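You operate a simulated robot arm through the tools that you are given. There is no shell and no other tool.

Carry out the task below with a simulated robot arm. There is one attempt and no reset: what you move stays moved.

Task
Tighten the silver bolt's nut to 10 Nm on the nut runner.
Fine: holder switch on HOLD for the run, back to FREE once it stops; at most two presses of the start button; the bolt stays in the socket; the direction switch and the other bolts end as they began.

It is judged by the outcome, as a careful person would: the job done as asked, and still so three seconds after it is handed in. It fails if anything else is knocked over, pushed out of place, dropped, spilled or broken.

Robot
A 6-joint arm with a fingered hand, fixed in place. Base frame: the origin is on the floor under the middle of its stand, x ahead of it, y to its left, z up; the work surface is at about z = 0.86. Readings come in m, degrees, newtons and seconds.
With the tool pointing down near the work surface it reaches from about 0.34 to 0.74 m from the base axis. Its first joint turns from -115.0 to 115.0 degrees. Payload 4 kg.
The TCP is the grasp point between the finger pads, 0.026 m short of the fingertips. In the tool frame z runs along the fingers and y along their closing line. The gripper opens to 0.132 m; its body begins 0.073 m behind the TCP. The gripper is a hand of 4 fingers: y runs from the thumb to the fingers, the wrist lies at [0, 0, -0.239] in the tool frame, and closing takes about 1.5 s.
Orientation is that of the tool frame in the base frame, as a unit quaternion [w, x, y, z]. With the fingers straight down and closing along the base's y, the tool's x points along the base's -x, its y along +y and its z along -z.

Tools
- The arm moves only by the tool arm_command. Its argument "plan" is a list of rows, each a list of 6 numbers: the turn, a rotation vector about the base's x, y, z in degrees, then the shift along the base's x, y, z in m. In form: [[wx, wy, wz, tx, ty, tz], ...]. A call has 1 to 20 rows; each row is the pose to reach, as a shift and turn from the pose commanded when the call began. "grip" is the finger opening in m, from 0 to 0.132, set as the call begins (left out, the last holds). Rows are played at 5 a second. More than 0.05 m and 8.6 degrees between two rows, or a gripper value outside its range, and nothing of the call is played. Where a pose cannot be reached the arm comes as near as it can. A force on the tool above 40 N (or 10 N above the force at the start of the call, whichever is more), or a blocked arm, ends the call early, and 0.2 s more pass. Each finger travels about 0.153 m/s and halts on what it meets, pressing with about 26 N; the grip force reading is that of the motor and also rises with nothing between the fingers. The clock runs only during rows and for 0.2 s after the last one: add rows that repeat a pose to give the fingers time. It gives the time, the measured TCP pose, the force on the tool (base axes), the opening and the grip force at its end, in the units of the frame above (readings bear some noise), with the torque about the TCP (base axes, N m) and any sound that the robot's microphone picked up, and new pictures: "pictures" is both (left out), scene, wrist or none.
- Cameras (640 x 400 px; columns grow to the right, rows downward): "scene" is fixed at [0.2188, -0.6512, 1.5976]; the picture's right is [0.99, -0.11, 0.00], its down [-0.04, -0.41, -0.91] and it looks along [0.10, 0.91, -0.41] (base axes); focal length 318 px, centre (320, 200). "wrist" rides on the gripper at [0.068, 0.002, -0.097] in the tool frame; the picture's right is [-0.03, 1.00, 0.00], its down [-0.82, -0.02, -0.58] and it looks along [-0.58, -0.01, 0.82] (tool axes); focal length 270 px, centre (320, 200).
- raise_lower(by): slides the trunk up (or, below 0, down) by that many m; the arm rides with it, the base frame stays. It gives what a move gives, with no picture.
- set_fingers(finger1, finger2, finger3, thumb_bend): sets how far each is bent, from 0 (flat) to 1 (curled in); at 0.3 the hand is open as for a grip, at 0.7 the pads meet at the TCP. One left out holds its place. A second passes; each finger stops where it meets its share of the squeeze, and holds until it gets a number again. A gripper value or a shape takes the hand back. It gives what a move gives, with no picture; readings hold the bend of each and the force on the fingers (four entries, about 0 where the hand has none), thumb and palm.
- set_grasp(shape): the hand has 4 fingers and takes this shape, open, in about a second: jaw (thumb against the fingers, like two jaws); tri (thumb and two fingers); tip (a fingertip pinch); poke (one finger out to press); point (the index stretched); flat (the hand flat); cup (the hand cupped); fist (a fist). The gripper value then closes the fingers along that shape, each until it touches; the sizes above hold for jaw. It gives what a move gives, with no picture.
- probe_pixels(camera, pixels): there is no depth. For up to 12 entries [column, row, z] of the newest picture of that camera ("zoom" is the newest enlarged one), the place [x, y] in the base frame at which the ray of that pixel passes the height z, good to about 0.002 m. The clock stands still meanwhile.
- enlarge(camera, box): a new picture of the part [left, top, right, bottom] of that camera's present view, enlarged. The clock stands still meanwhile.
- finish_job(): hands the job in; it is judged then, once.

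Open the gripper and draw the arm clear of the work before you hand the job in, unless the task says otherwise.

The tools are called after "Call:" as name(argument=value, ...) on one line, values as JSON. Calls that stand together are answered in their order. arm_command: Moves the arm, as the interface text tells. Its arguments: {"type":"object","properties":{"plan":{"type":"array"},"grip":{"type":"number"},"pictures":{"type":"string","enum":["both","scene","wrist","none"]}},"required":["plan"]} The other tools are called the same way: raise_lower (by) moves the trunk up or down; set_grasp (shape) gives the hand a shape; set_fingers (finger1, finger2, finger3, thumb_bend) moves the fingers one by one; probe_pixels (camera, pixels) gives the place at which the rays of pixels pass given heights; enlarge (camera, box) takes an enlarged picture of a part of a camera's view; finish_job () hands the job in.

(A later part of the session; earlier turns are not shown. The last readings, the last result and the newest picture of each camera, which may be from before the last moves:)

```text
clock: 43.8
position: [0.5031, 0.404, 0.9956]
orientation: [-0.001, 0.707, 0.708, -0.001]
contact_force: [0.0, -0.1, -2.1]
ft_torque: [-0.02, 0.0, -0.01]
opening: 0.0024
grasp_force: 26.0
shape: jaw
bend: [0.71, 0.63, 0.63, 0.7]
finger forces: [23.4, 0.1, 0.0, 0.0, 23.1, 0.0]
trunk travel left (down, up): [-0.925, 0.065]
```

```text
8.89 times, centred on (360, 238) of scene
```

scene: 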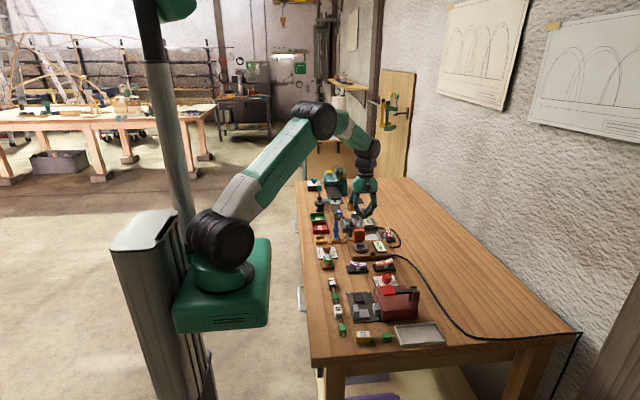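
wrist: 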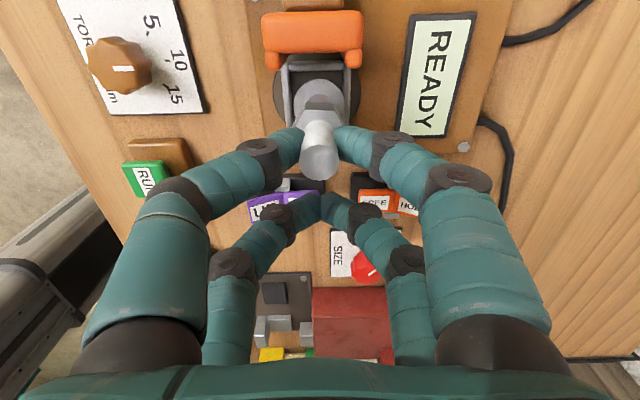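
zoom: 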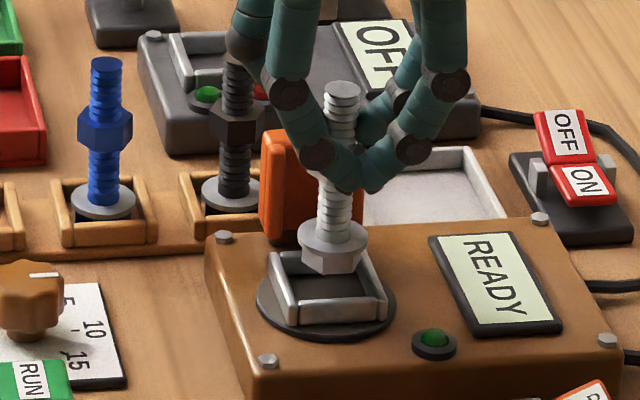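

The flange (columns 213–419, centre 316) looks slightly to the +x side of the nest (walls 178–441, centre 309). I zoom tighter to quantify before lowering further.

Call:
enlarge(camera="scene", box=[348, 236, 376, 256])

Call:
enlarge(camera="wrist", box=[270, 55, 370, 130])

```text
16.00 times, centred on (362, 246) of scene
```

zoom: 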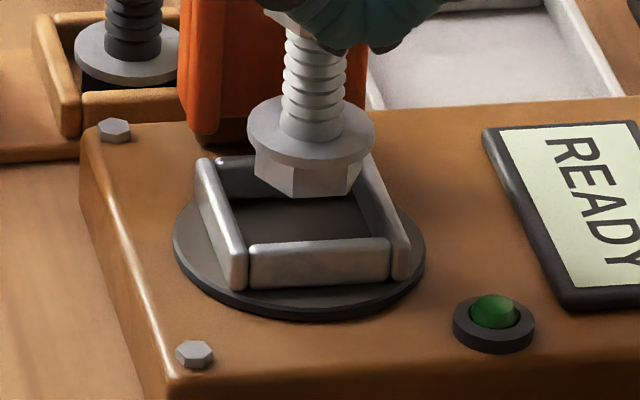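

```text
5.33 times, centred on (320, 92) of wrist
```

zoom: 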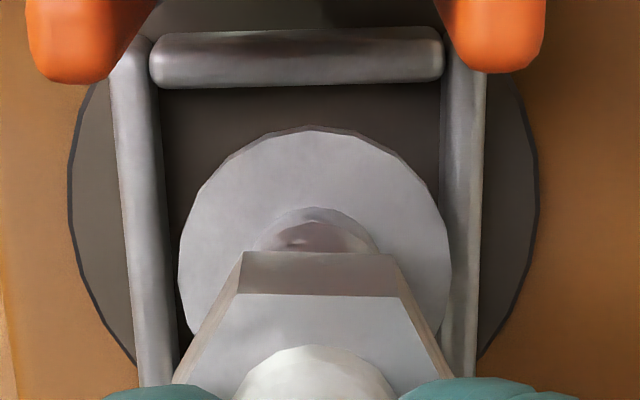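

I probe these points in the scene zoom: the nest's rear (287,160) and front (319,246) rim, and the flange centre (311,130).

Call:
probe_pixels(camera="scene", pixels=[[361.9, 248.8, 0.9], [361.9, 248.8, 0.905], [359.9, 243.5, 0.9], [359.9, 243.5, 0.905], [361.4, 241.6, 0.911], [361.4, 241.6, 0.915], [361.4, 241.6, 0.92], [361.4, 241.6, 0.925]])

Call:
probe_pixels(camera="wrist", pixels=[[318.9, 78.1, 0.914], [318.9, 78.1, 0.92], [318.9, 71, 0.9], [318.9, 71, 0.905], [295.5, 62, 0.905], [346, 62, 0.905], [300, 120, 0.905], [346, 122, 0.905]])

```text
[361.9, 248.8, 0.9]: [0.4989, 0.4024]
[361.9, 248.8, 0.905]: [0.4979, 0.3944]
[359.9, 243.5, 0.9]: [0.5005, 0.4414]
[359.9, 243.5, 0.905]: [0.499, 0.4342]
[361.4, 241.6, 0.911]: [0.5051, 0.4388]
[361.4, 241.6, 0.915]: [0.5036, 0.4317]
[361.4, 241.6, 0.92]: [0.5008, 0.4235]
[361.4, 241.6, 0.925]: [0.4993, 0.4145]
```

```text
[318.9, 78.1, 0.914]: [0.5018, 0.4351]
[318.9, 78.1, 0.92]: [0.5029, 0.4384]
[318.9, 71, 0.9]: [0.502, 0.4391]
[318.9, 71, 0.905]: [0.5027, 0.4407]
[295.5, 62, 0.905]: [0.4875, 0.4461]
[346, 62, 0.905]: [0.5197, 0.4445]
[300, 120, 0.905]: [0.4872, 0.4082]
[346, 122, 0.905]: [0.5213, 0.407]
```

Triangulation puts the flange at z ≈ 0.921 and the rim at 0.900; the bolt is about 1 mm to the +x/+y side of the nest centre (clearance ≈ 2.3 mm). I correct by (−0.0012, −0.001) and lower 0.010.

Call:
arm_command(plan=[[0, 0, 0, -0.0012, -0.001, 0], [0, 0, 0, -0.0012, -0.001, -0.004], [0, 0, 0, -0.0012, -0.001, -0.007], [0, 0, 0, -0.0012, -0.001, -0.01], [0, 0, 0, -0.0012, -0.001, -0.01]], pictures="wrist")

Call:
enlarge(camera="scene", box=[348, 236, 376, 256])

Call:
enlarge(camera="wrist", box=[270, 55, 370, 130])

```text
clock: 45.0
position: [0.4997, 0.4014, 0.9845]
orientation: [-0.001, 0.707, 0.707, 0.0]
contact_force: [-0.8, -1.1, -2.0]
ft_torque: [-0.04, 0.03, 0.04]
opening: 0.0023
grasp_force: 26.2
shape: jaw
bend: [0.71, 0.63, 0.63, 0.7]
finger forces: [23.4, 0.1, 0.0, 0.1, 23.1, 0.0]
trunk travel left (down, up): [-0.925, 0.065]
```

wrist: 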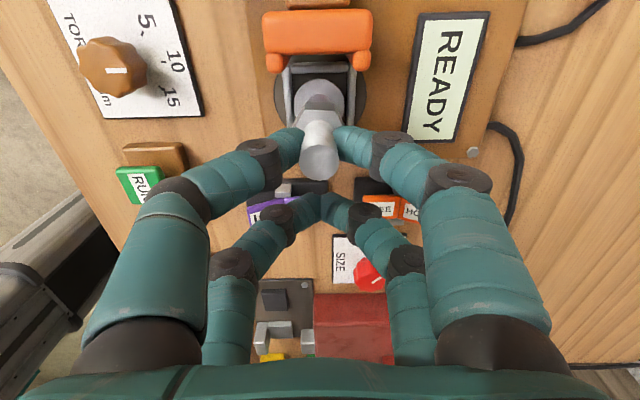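

```text
16.00 times, centred on (362, 246) of scene
```

zoom: 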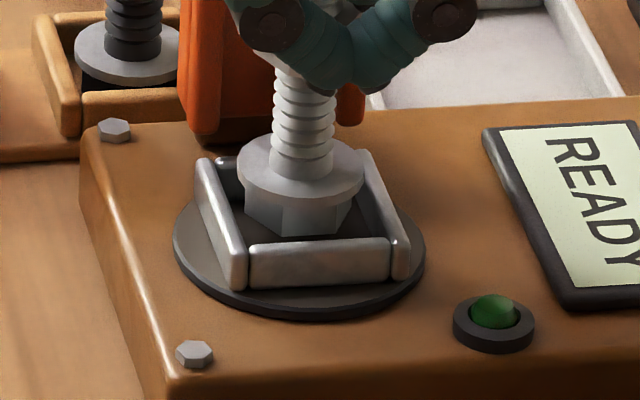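

```text
5.33 times, centred on (320, 92) of wrist
```

zoom: 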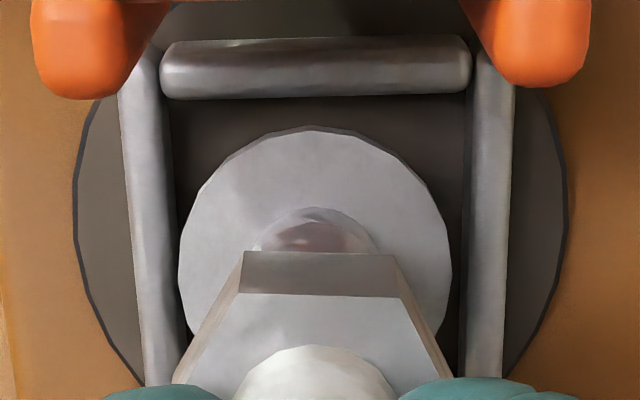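

The hex head is inside the rim; the bolt is now about 0.8 mm low in x and 1 mm high in y. I correct (+0.0008, −0.001) and lower another 0.005 gently.

Call:
arm_command(plan=[[0, 0, 0, 0.0008, -0.001, 0], [0, 0, 0, 0.0008, -0.001, -0.002], [0, 0, 0, 0.0008, -0.001, -0.0035], [0, 0, 0, 0.0008, -0.001, -0.005], [0, 0, 0, 0.0008, -0.001, -0.005]], pictures="wrist")

Call:
enlarge(camera="scene", box=[348, 236, 376, 256])

Call:
enlarge(camera="wrist", box=[270, 55, 370, 130])

```text
clock: 46.2
position: [0.5011, 0.3995, 0.9791]
orientation: [0.0, 0.707, 0.707, 0.0]
contact_force: [0.4, -0.1, -2.0]
ft_torque: [-0.04, -0.03, 0.02]
opening: 0.0024
grasp_force: 26.1
shape: jaw
bend: [0.71, 0.63, 0.63, 0.7]
finger forces: [23.3, 0.0, 0.0, 0.0, 23.0, 0.0]
trunk travel left (down, up): [-0.925, 0.065]
```

wrist: 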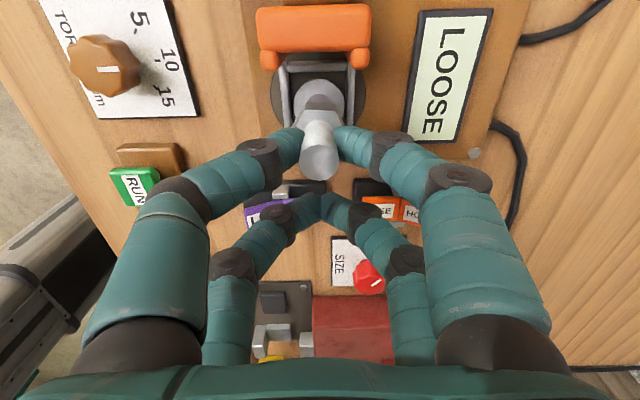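

```text
16.00 times, centred on (362, 246) of scene
```

zoom: 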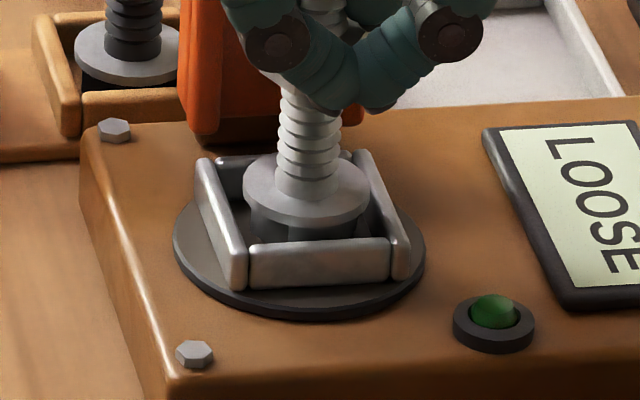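

```text
5.33 times, centred on (320, 92) of wrist
```

zoom: 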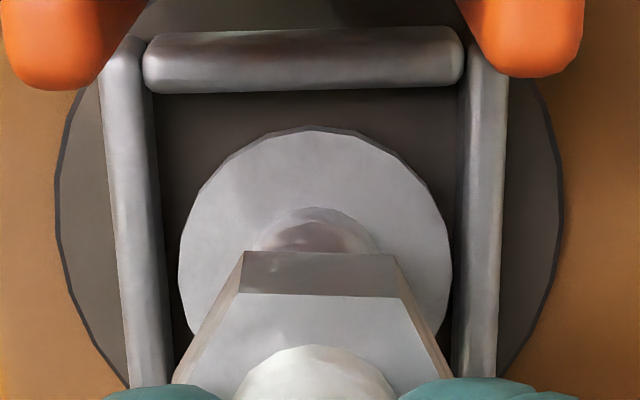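

The display changed to LOOSE: the runner senses the bolt in the socket. There is no contact force yet, so I keep lowering in 1.5 mm steps until it seats.

Call:
arm_command(plan=[[0, 0, 0, -0.0004, 0, -0.0015], [0, 0, 0, -0.0004, 0, -0.003], [0, 0, 0, -0.0004, 0, -0.003]], pictures="none")

Call:
enlarge(camera="scene", box=[348, 236, 376, 256])

```text
clock: 47.0
position: [0.5009, 0.3997, 0.9772]
orientation: [0.001, 0.708, 0.707, 0.0]
contact_force: [-0.1, -0.8, -1.7]
ft_torque: [-0.01, 0.0, -0.01]
opening: 0.0023
grasp_force: 25.8
shape: jaw
bend: [0.71, 0.63, 0.63, 0.7]
finger forces: [23.3, 0.0, 0.0, 0.2, 23.1, 0.0]
trunk travel left (down, up): [-0.925, 0.065]
```

```text
16.00 times, centred on (362, 246) of scene
```

zoom: 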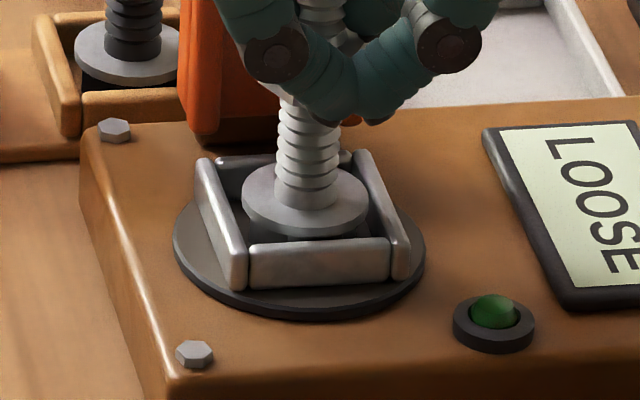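

Still no contact force (−1.7 N, the bolt's weight). I lower another 3 mm in steps.

Call:
arm_command(plan=[[0, 0, 0, 0, 0, -0.0015], [0, 0, 0, 0, 0, -0.003], [0, 0, 0, 0, 0, -0.003]], pictures="none")

Call:
enlarge(camera="scene", box=[348, 236, 376, 256])

```text
clock: 47.8
position: [0.4992, 0.4011, 0.9761]
orientation: [0.0, 0.708, 0.706, 0.001]
contact_force: [1.3, -1.1, 10.2]
ft_torque: [0.15, -0.09, -0.02]
opening: 0.0027
grasp_force: 26.2
shape: jaw
bend: [0.72, 0.63, 0.63, 0.7]
finger forces: [31.5, 0.0, 0.1, 0.0, 26.2, 0.1]
trunk travel left (down, up): [-0.925, 0.065]
```

```text
16.00 times, centred on (362, 246) of scene
```

zoom: 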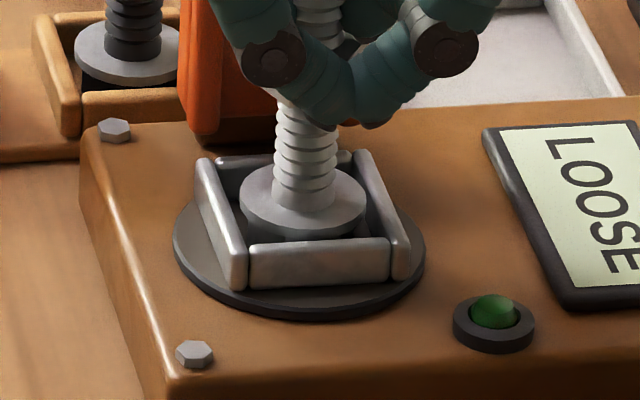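

Fz rose to +10 N, so the bolt is seated on the socket floor. I ease up 1.5 mm to relax the load, then open to 0.05.

Call:
arm_command(plan=[[0, 0, 0, 0, 0, 0.001], [0, 0, 0, 0, 0, 0.0015], [0, 0, 0, 0, 0, 0.0015]], pictures="none")

Call:
arm_command(plan=[[0, 0, 0, 0, 0, 0], [0, 0, 0, 0, 0, 0], [0, 0, 0, 0, 0, 0], [0, 0, 0, 0, 0, 0]], grip=0.05, pictures="wrist")

Call:
enlarge(camera="scene", box=[335, 215, 385, 260])

```text
clock: 48.6
position: [0.4996, 0.4, 0.9748]
orientation: [0.0, 0.707, 0.707, 0.0]
contact_force: [-0.4, 0.9, 3.9]
ft_torque: [0.11, 0.03, -0.01]
opening: 0.0027
grasp_force: 25.9
shape: jaw
bend: [0.72, 0.63, 0.63, 0.7]
finger forces: [27.6, 0.1, 0.0, 0.1, 25.8, 0.1]
trunk travel left (down, up): [-0.925, 0.065]
```

```text
clock: 49.6
position: [0.4996, 0.4008, 0.9749]
orientation: [0.0, 0.707, 0.707, -0.001]
contact_force: [-0.5, -0.3, 0.1]
ft_torque: [0.01, 0.01, 0.02]
opening: 0.0496
grasp_force: 0.1
shape: jaw
bend: [0.74, 0.74, 0.74, 0.7]
finger forces: [0.0, 0.0, 0.1, 0.0, 0.1, 0.0]
trunk travel left (down, up): [-0.925, 0.065]
```

wrist: 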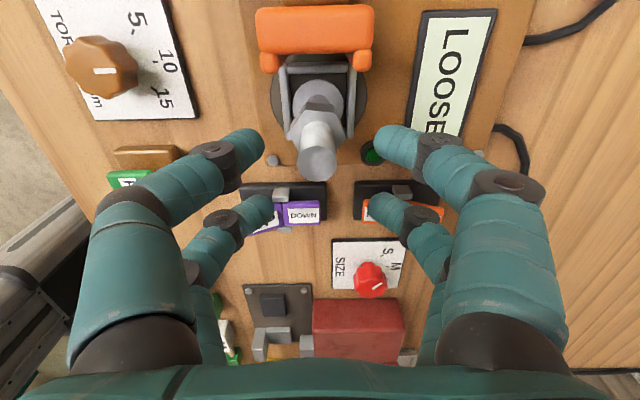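

```text
8.89 times, centred on (360, 238) of scene
```

zoom: 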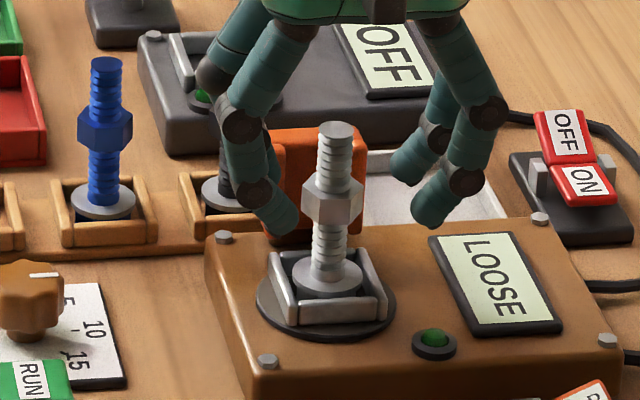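

The bolt stands upright in the socket with its nut at the clamp's height. I raise the hand 0.12 straight up and then try the "poke" shape to see which digit extends.

Call:
arm_command(plan=[[0, 0, 0, 0, 0, 0.02], [0, 0, 0, 0, 0, 0.04], [0, 0, 0, 0, 0, 0.08], [0, 0, 0, 0, 0, 0.12], [0, 0, 0, 0, 0, 0.16], [0, 0, 0, 0, 0, 0.16]], pictures="none")

Call:
set_grasp(shape="poke")

Call:
enlarge(camera="wrist", box=[0, 0, 640, 400])

Call:
enlarge(camera="scene", box=[320, 160, 410, 260])

```text
clock: 51.0
position: [0.5012, 0.4014, 1.1335]
orientation: [0.0, 0.707, 0.707, -0.001]
contact_force: [0.2, 0.9, -0.5]
ft_torque: [-0.03, -0.01, 0.01]
opening: 0.0494
grasp_force: 0.0
shape: jaw
bend: [0.74, 0.74, 0.74, 0.7]
finger forces: [0.0, 0.1, 0.1, 0.0, 0.1, 0.0]
trunk travel left (down, up): [-0.925, 0.065]
```

```text
clock: 51.9
position: [0.5002, 0.3999, 1.1354]
orientation: [-0.001, 0.707, 0.707, 0.001]
contact_force: [-0.6, -0.2, 0.0]
ft_torque: [0.0, 0.0, -0.03]
opening: 0.0003
grasp_force: 0.0
shape: poke
bend: [1.0, 1.0, 1.0, 0.34]
finger forces: [0.0, 0.1, 0.0, 0.0, 0.1, 0.0]
trunk travel left (down, up): [-0.925, 0.065]
```

```text
1.00 times, centred on (320, 200) of wrist (not enlarged: the box is as wide or as high as the picture)
```

zoom: 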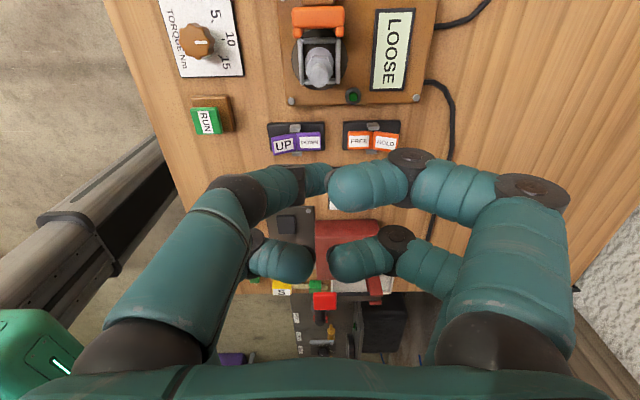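

```text
4.00 times, centred on (365, 210) of scene
```

zoom: 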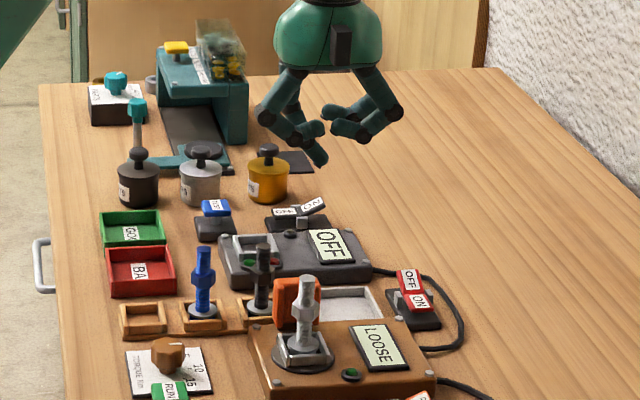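

In poke the thumb points down with its tip near tool (0.018, 0.006, 0.026) and the other digits curl about 2 cm higher. Now I look closely at the FREE/HOLD rocker, seen at wrist (372,140), and in the scene view.

Call:
enlarge(camera="wrist", box=[335, 110, 415, 160])

Call:
enlarge(camera="scene", box=[340, 245, 400, 285])

```text
8.00 times, centred on (375, 135) of wrist
```

zoom: 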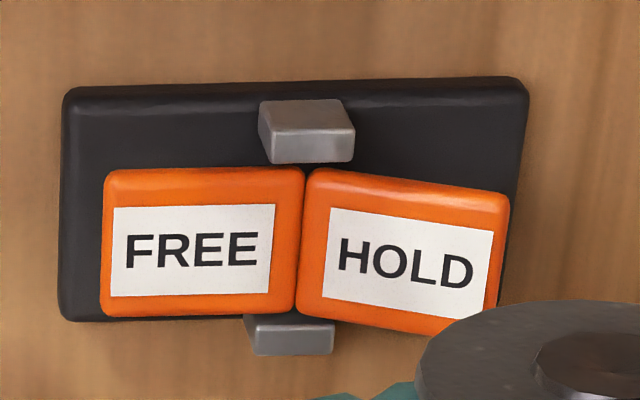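

```text
10.00 times, centred on (370, 265) of scene
```

zoom: 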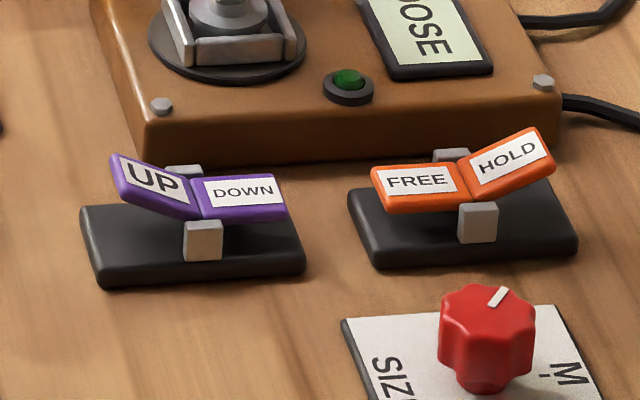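

The FREE half is pressed (low) and the HOLD half is tilted up. I triangulate the HOLD pad's centre and outer end, and the RUN button, from both cameras.

Call:
probe_pixels(camera="wrist", pixels=[[385.6, 141.9, 0.88], [385.6, 141.9, 0.89], [385.6, 141.9, 0.9], [393.0, 143.1, 0.89], [393.0, 143.1, 0.9], [359, 142, 0.88], [359, 142, 0.89], [206, 120, 0.89], [206, 120, 0.9], [372, 128, 0.86]])

Call:
probe_pixels(camera="scene", pixels=[[389, 261.5, 0.88], [389, 261.5, 0.89], [389, 261.5, 0.9], [391.5, 260.3, 0.89], [391.5, 260.3, 0.9], [379.8, 263.5, 0.88], [379.8, 263.5, 0.89]])

Call:
enlarge(camera="wrist", box=[180, 85, 250, 140])

```text
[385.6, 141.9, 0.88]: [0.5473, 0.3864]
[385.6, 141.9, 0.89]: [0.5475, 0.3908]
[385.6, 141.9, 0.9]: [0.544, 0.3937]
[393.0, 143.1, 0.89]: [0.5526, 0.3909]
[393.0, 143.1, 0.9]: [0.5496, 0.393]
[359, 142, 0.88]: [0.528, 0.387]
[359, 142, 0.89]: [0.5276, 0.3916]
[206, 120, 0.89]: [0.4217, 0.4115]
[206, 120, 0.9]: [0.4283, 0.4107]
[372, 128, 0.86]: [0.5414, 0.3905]
```

```text
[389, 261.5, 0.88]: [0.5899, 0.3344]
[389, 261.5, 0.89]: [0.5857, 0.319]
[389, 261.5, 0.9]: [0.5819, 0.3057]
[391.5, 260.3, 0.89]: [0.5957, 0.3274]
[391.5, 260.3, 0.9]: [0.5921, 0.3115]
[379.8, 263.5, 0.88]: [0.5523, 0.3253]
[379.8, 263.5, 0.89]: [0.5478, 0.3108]
```

```text
7.27 times, centred on (215, 112) of wrist
```

zoom: 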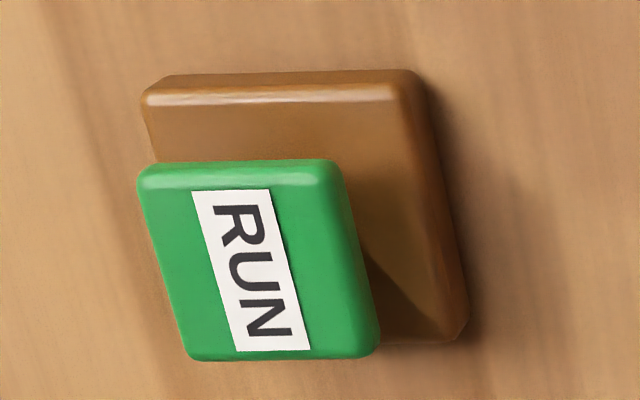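

The rocker's pivot is near x = 0.569, HOLD's pad centre near (0.587, 0.320, 0.890). I zoom on the hand in both views to fix where the extended thumb tip is.

Call:
enlarge(camera="wrist", box=[220, 120, 440, 300])

Call:
enlarge(camera="scene", box=[340, 165, 390, 205])

```text
2.22 times, centred on (330, 210) of wrist
```

zoom: 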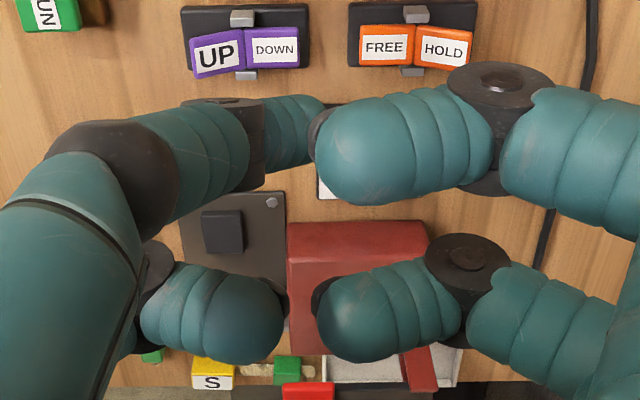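

```text
10.00 times, centred on (365, 185) of scene
```

zoom: 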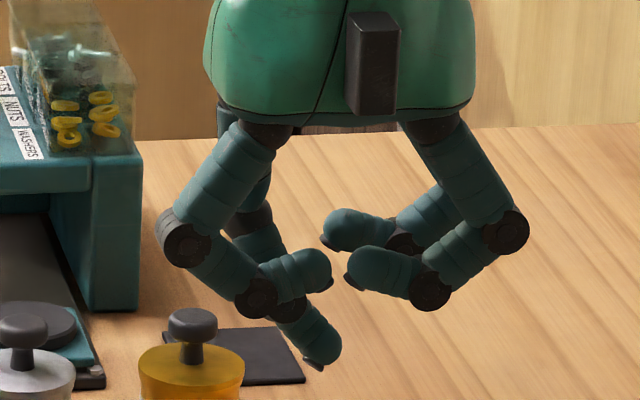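

The thumb tip is hidden behind finger 1, so its position in "poke" is uncertain. I will use the jaw closed shut instead (tip geometry known from the earlier grips): near pair as the pusher. I set jaw, close, and move above HOLD.

Call:
set_grasp(shape="jaw")

Call:
arm_command(plan=[[0, 0, 0, 0.02, -0.02, 0], [0, 0, 0, 0.045, -0.05, 0], [0, 0, 0, 0.07, -0.075, 0], [0, 0, 0, 0.0895, -0.0985, 0], [0, 0, 0, 0.0895, -0.0985, -0.04], [0, 0, 0, 0.0895, -0.0985, -0.08], [0, 0, 0, 0.0895, -0.0985, -0.12], [0, 0, 0, 0.0895, -0.0985, -0.15], [0, 0, 0, 0.0895, -0.0985, -0.15]], grip=0.0, pictures="both")

Call:
enlarge(camera="wrist", box=[220, 60, 420, 200])

Call:
enlarge(camera="scene", box=[345, 215, 415, 285])

```text
clock: 52.8
position: [0.5, 0.3991, 1.1337]
orientation: [-0.001, 0.707, 0.707, -0.001]
contact_force: [-0.3, 0.4, 0.0]
ft_torque: [0.01, 0.0, 0.04]
opening: 0.132
grasp_force: 0.0
shape: jaw
bend: [0.3, 0.3, 0.3, 0.3]
finger forces: [0.1, 0.1, 0.1, 0.0, 0.1, 0.0]
trunk travel left (down, up): [-0.925, 0.065]
```

```text
clock: 54.8
position: [0.5921, 0.3008, 0.986]
orientation: [0.0, 0.708, 0.707, 0.0]
contact_force: [1.0, 0.2, 0.0]
ft_torque: [-0.02, -0.01, 0.03]
opening: 0.0
grasp_force: 25.6
shape: jaw
bend: [0.62, 0.63, 0.63, 0.7]
finger forces: [0.0, 0.1, 0.0, 0.0, 0.0, 0.1]
trunk travel left (down, up): [-0.925, 0.065]
```

scene: 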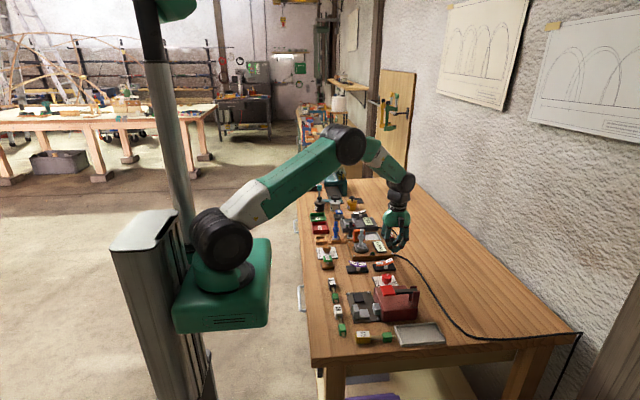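
wrist: 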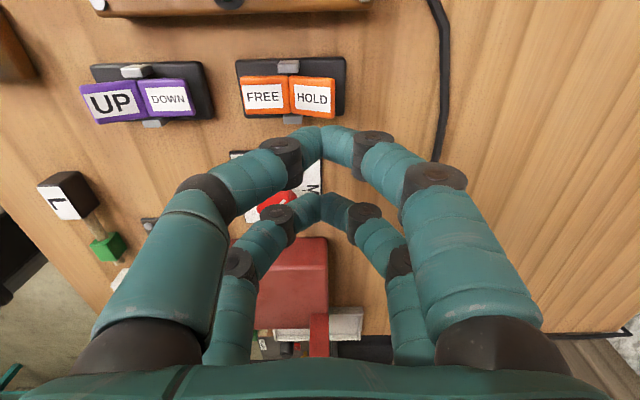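

```text
2.86 times, centred on (320, 130) of wrist
```

zoom: 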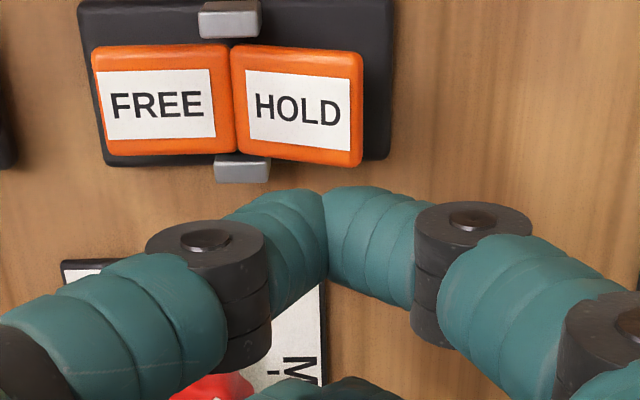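

```text
5.71 times, centred on (380, 250) of scene
```

zoom: 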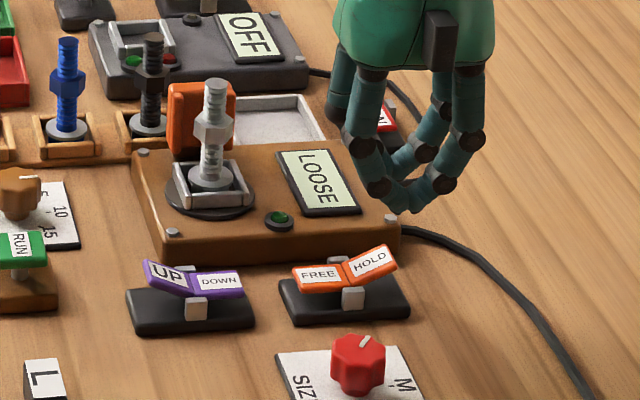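

The near pair's tips are at y ≈ 0.320 over the HOLD pad; I shift −0.002 in x and lower to just above the pad.

Call:
arm_command(plan=[[0, 0, 0, -0.002, 0.0005, -0.02], [0, 0, 0, -0.002, 0.0005, -0.04], [0, 0, 0, -0.002, 0.0005, -0.055], [0, 0, 0, -0.002, 0.0005, -0.055]], pictures="wrist")

Call:
enlarge(camera="wrist", box=[240, 70, 400, 170])

Call:
enlarge(camera="scene", box=[360, 230, 410, 280])

```text
clock: 55.8
position: [0.5878, 0.3031, 0.9303]
orientation: [0.0, 0.707, 0.707, 0.0]
contact_force: [-0.8, 0.0, -0.2]
ft_torque: [0.01, 0.0, 0.0]
opening: 0.0001
grasp_force: 25.9
shape: jaw
bend: [0.62, 0.63, 0.63, 0.7]
finger forces: [0.0, 0.1, 0.0, 0.0, 0.0, 0.1]
trunk travel left (down, up): [-0.925, 0.065]
```

wrist: 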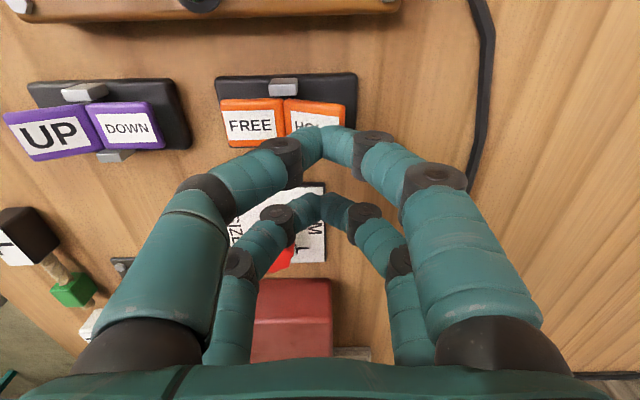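

```text
4.00 times, centred on (320, 120) of wrist
```

zoom: 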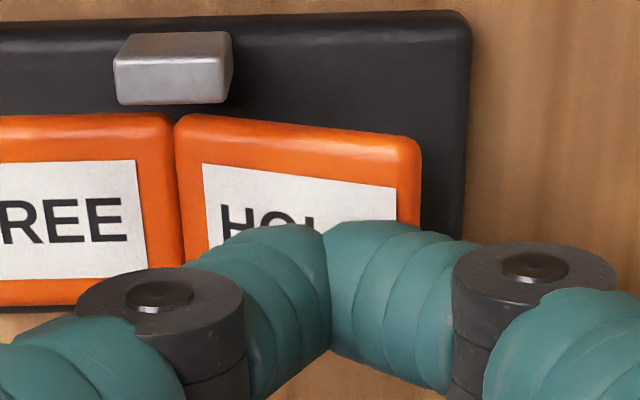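

```text
8.00 times, centred on (385, 255) of scene
```

zoom: 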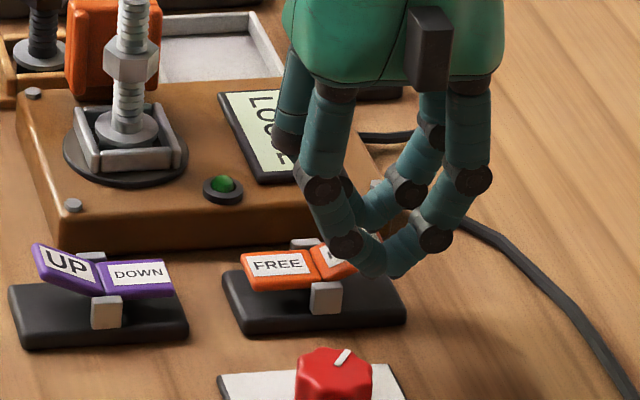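

The tips hover just above the HOLD pad's outer part. I press down in small steps to tip z ≈ 0.882, watching the force.

Call:
arm_command(plan=[[0, 0, 0, 0, 0, -0.005], [0, 0, 0, 0, 0, -0.009], [0, 0, 0, 0, 0, -0.013], [0, 0, 0, 0, 0, -0.016], [0, 0, 0, 0, 0, -0.019], [0, 0, 0, 0, 0, -0.021], [0, 0, 0, 0, 0, -0.021]], pictures="wrist")

Call:
enlarge(camera="scene", box=[345, 225, 405, 280])

```text
clock: 57.4
position: [0.5877, 0.3033, 0.9134]
orientation: [0.002, 0.707, 0.707, 0.004]
contact_force: [2.5, -0.9, 26.9]
ft_torque: [0.43, -0.09, -0.08]
opening: 0.0001
grasp_force: 26.2
shape: jaw
bend: [0.64, 0.63, 0.63, 0.7]
finger forces: [0.0, 0.0, 0.0, 0.0, 0.0, 0.0]
trunk travel left (down, up): [-0.925, 0.065]
```

wrist: 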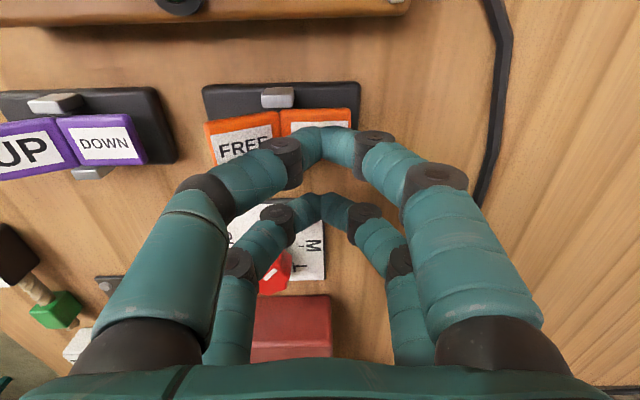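

```text
7.27 times, centred on (375, 252) of scene
```

zoom: 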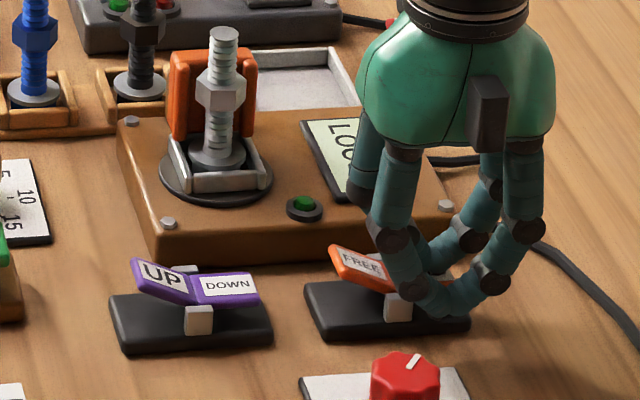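

Force is 27 N and the FREE half has risen, so the rocker has flipped to HOLD. I lift off straight up and check that it stays.

Call:
arm_command(plan=[[0, 0, 0, 0, 0, 0.015], [0, 0, 0, 0, 0, 0.035], [0, 0, 0, 0, 0, 0.065], [0, 0, 0, 0, 0, 0.1], [0, 0, 0, 0, 0, 0.14], [0, 0, 0, 0, 0, 0.17], [0, 0, 0, 0, 0, 0.17]], pictures="both")

Call:
enlarge(camera="scene", box=[345, 225, 405, 280])

Call:
enlarge(camera="wrist", box=[200, 0, 420, 140])

```text
clock: 59.0
position: [0.5896, 0.3017, 1.0787]
orientation: [0.001, 0.707, 0.707, 0.0]
contact_force: [-0.9, -0.8, 0.3]
ft_torque: [-0.02, 0.04, 0.03]
opening: 0.0
grasp_force: 25.7
shape: jaw
bend: [0.63, 0.63, 0.63, 0.7]
finger forces: [0.0, 0.0, 0.1, 0.0, 0.0, 0.1]
trunk travel left (down, up): [-0.925, 0.065]
```

scene: 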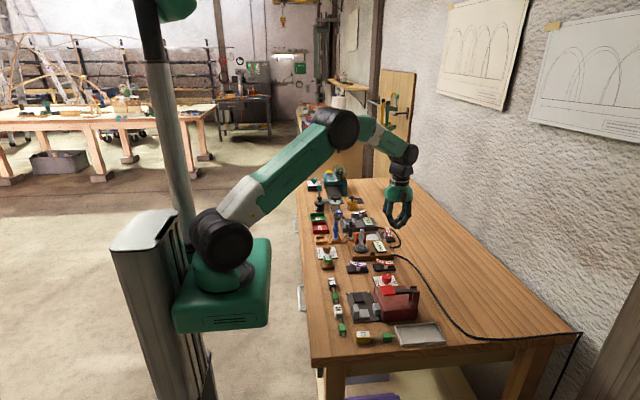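
wrist: 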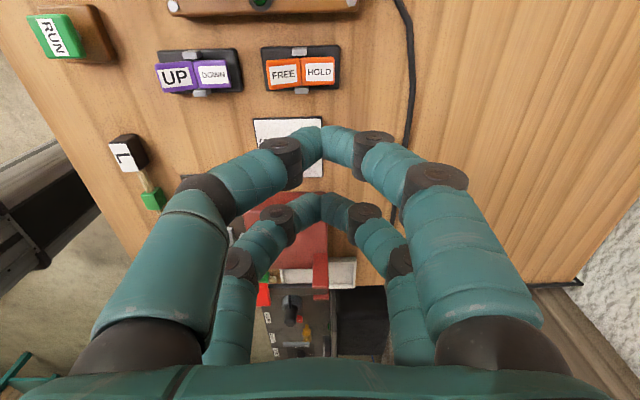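

```text
7.27 times, centred on (375, 252) of scene
```

zoom: 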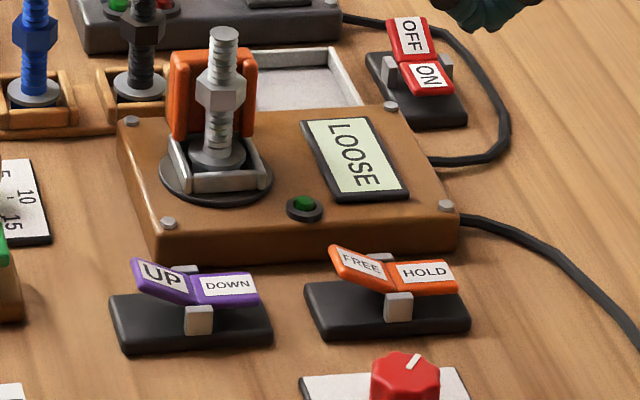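

```text
2.86 times, centred on (310, 70) of wrist
```

zoom: 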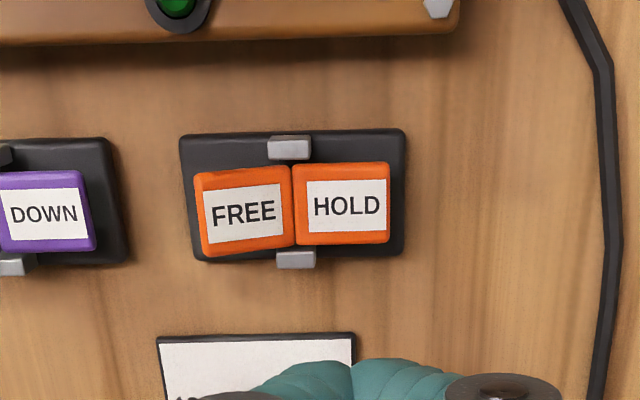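

HOLD is latched (FREE raised, HOLD flat) and the clamp has moved up against the nut. Direction still shows DOWN pressed. I now move over the RUN button at about (0.355, 0.358) with the near pair above it.

Call:
arm_command(plan=[[0, 0, 0, -0.03, 0.005, 0], [0, 0, 0, -0.07, 0.012, 0], [0, 0, 0, -0.11, 0.019, 0], [0, 0, 0, -0.15, 0.026, 0], [0, 0, 0, -0.19, 0.032, 0], [0, 0, 0, -0.22, 0.037, 0], [0, 0, 0, -0.234, 0.0385, 0], [0, 0, 0, -0.234, 0.0385, -0.04], [0, 0, 0, -0.234, 0.0385, -0.08], [0, 0, 0, -0.234, 0.0385, -0.11], [0, 0, 0, -0.234, 0.0385, -0.11]], pictures="both")

Call:
enlarge(camera="wrist", box=[220, 60, 420, 185])

Call:
enlarge(camera="scene", box=[300, 215, 380, 275])

```text
clock: 61.4
position: [0.3536, 0.3399, 0.9669]
orientation: [0.0, 0.708, 0.707, 0.0]
contact_force: [-0.5, -0.7, 0.4]
ft_torque: [0.01, -0.02, 0.04]
opening: 0.0
grasp_force: 26.1
shape: jaw
bend: [0.63, 0.63, 0.63, 0.7]
finger forces: [0.1, 0.0, 0.1, 0.0, 0.1, 0.1]
trunk travel left (down, up): [-0.925, 0.065]
```

scene: 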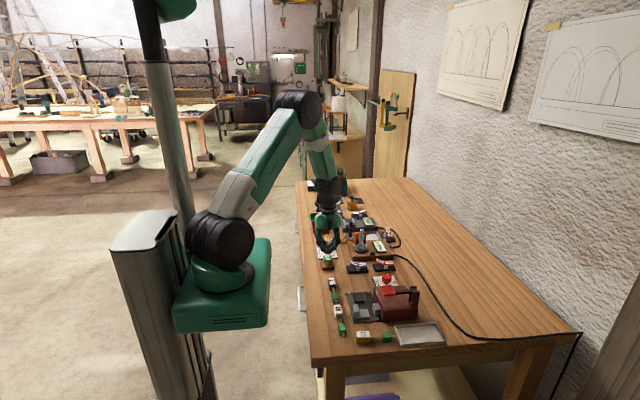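
wrist: 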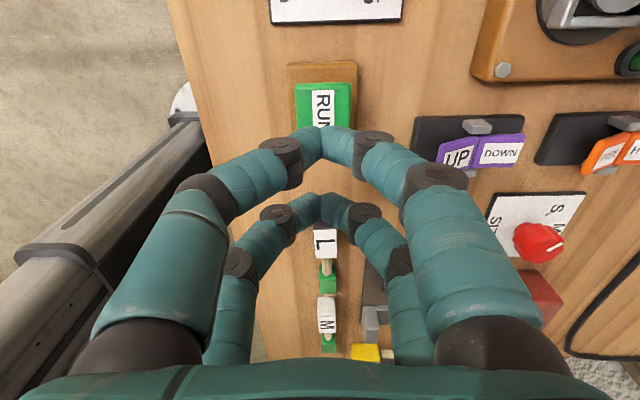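

```text
3.20 times, centred on (320, 122) of wrist
```

zoom: 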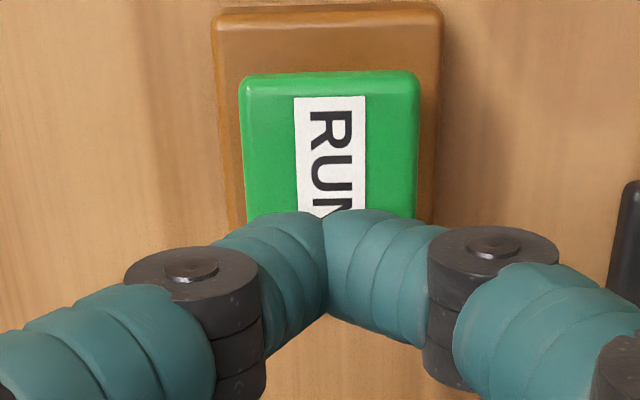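

```text
6.67 times, centred on (340, 245) of scene
```

zoom: 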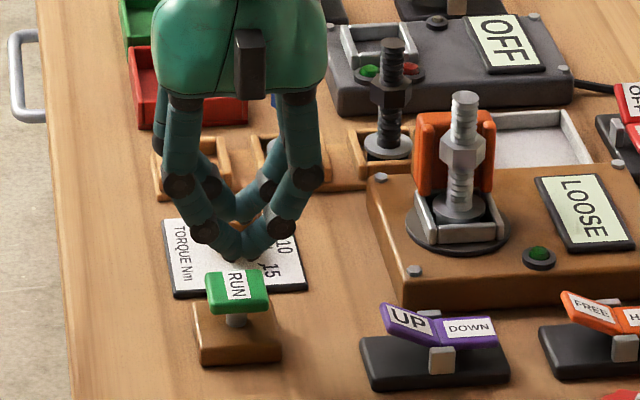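

The cap's centre is at tool (0.018, 0.003), right under the near pair. I shift +0.002 in x, press RUN once down about 10 mm past contact height in small steps, and lift off in the same call.

Call:
arm_command(plan=[[0, 0, 0, 0.002, 0, -0.025], [0, 0, 0, 0.002, 0, -0.037], [0, 0, 0, 0.002, 0, -0.043], [0, 0, 0, 0.002, 0, -0.047], [0, 0, 0, 0.002, 0, -0.05], [0, 0, 0, 0.002, 0, -0.053], [0, 0, 0, 0.002, 0, -0.053]], pictures="scene")

Call:
enlarge(camera="scene", box=[300, 215, 400, 285])

```text
clock: 63.0
position: [0.3561, 0.3413, 0.9166]
orientation: [0.0, 0.707, 0.707, 0.0]
contact_force: [0.2, -1.1, 2.1]
ft_torque: [0.03, -0.02, -0.03]
opening: 0.0001
grasp_force: 25.9
shape: jaw
bend: [0.63, 0.63, 0.63, 0.7]
finger forces: [0.0, 0.0, 0.0, 0.0, 0.0, 0.0]
trunk travel left (down, up): [-0.925, 0.065]
heard: click
```

scene: 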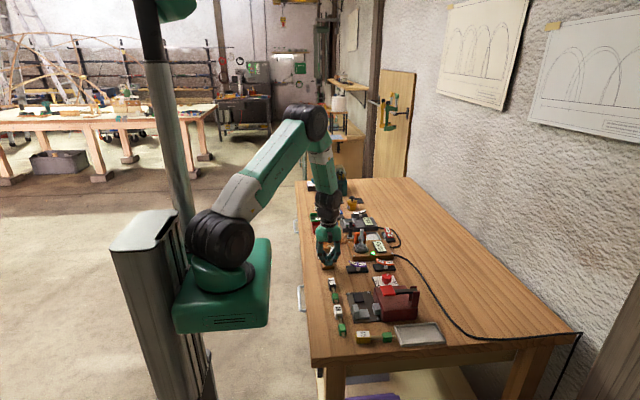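

```text
5.71 times, centred on (350, 250) of scene
```

zoom: 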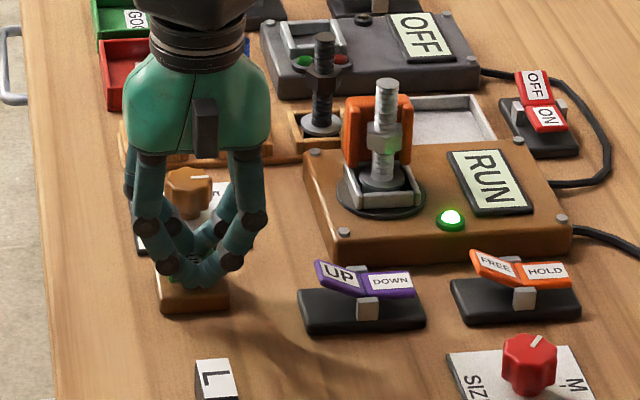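

A click was heard, the lamp is lit and the display shows RUN. I lift straight off the button and wait, watching the runner.

Call:
arm_command(plan=[[0, 0, 0, 0, 0, 0.015], [0, 0, 0, 0, 0, 0.04], [0, 0, 0, 0, 0, 0.08], [0, 0, 0, 0, 0, 0.12], [0, 0, 0, 0, 0, 0.12]], pictures="scene")

Call:
enlarge(camera="scene", box=[340, 215, 400, 275])

```text
clock: 64.2
position: [0.3572, 0.3426, 1.0371]
orientation: [0.0, 0.708, 0.707, 0.0]
contact_force: [-0.3, 0.5, 0.3]
ft_torque: [0.03, -0.01, -0.01]
opening: 0.0001
grasp_force: 26.3
shape: jaw
bend: [0.63, 0.63, 0.63, 0.7]
finger forces: [0.1, 0.1, 0.0, 0.0, 0.0, 0.0]
trunk travel left (down, up): [-0.925, 0.065]
```

scene: 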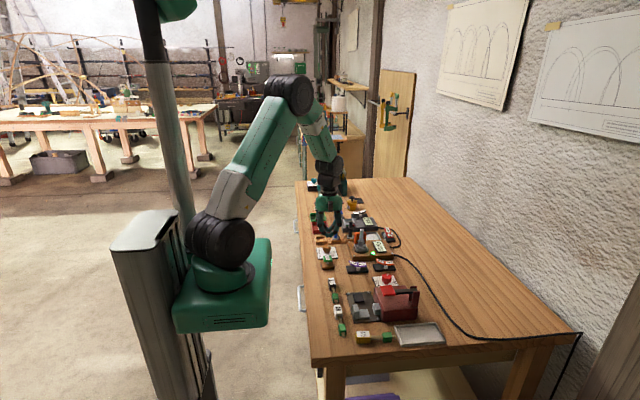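

```text
6.67 times, centred on (370, 245) of scene
```

zoom: 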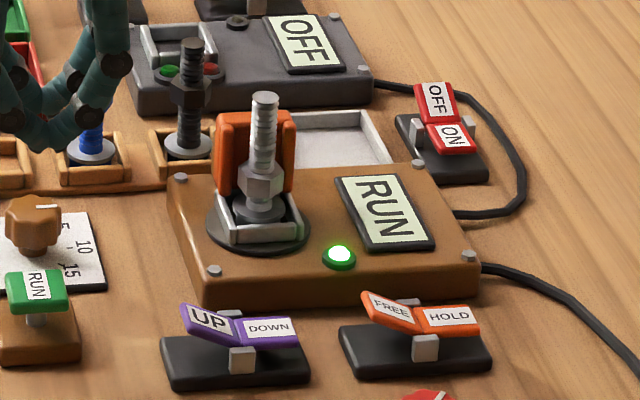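

The nut has moved down the bolt and the run continues. I wait in place.

Call:
arm_command(plan=[[0, 0, 0, 0, 0, 0], [0, 0, 0, 0, 0, 0], [0, 0, 0, 0, 0, 0], [0, 0, 0, 0, 0, 0], [0, 0, 0, 0, 0, 0], [0, 0, 0, 0, 0, 0], [0, 0, 0, 0, 0, 0], [0, 0, 0, 0, 0, 0], [0, 0, 0, 0, 0, 0], [0, 0, 0, 0, 0, 0]], pictures="scene")

Call:
enlarge(camera="scene", box=[340, 215, 400, 275])

```text
clock: 66.4
position: [0.3553, 0.3409, 1.0362]
orientation: [0.001, 0.706, 0.708, 0.0]
contact_force: [0.2, 1.3, 0.1]
ft_torque: [-0.01, 0.02, 0.01]
opening: 0.0
grasp_force: 26.4
shape: jaw
bend: [0.63, 0.63, 0.63, 0.7]
finger forces: [0.0, 0.0, 0.0, 0.0, 0.0, 0.0]
trunk travel left (down, up): [-0.925, 0.065]
```

scene: 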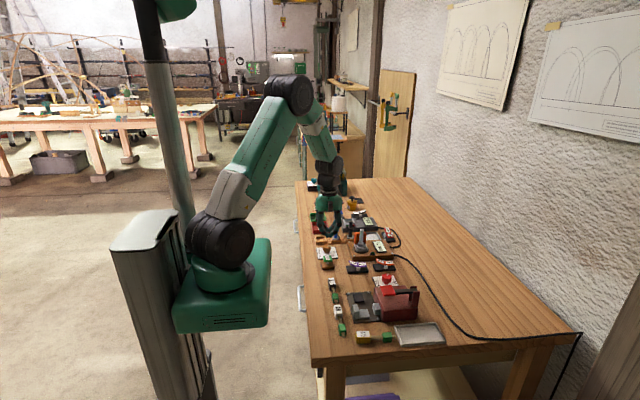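

```text
6.67 times, centred on (370, 245) of scene
```

zoom: 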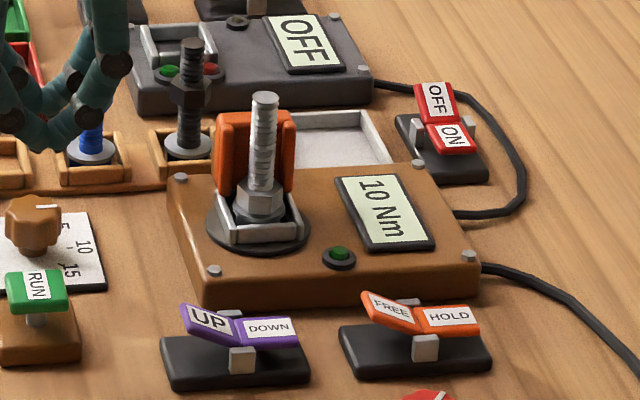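

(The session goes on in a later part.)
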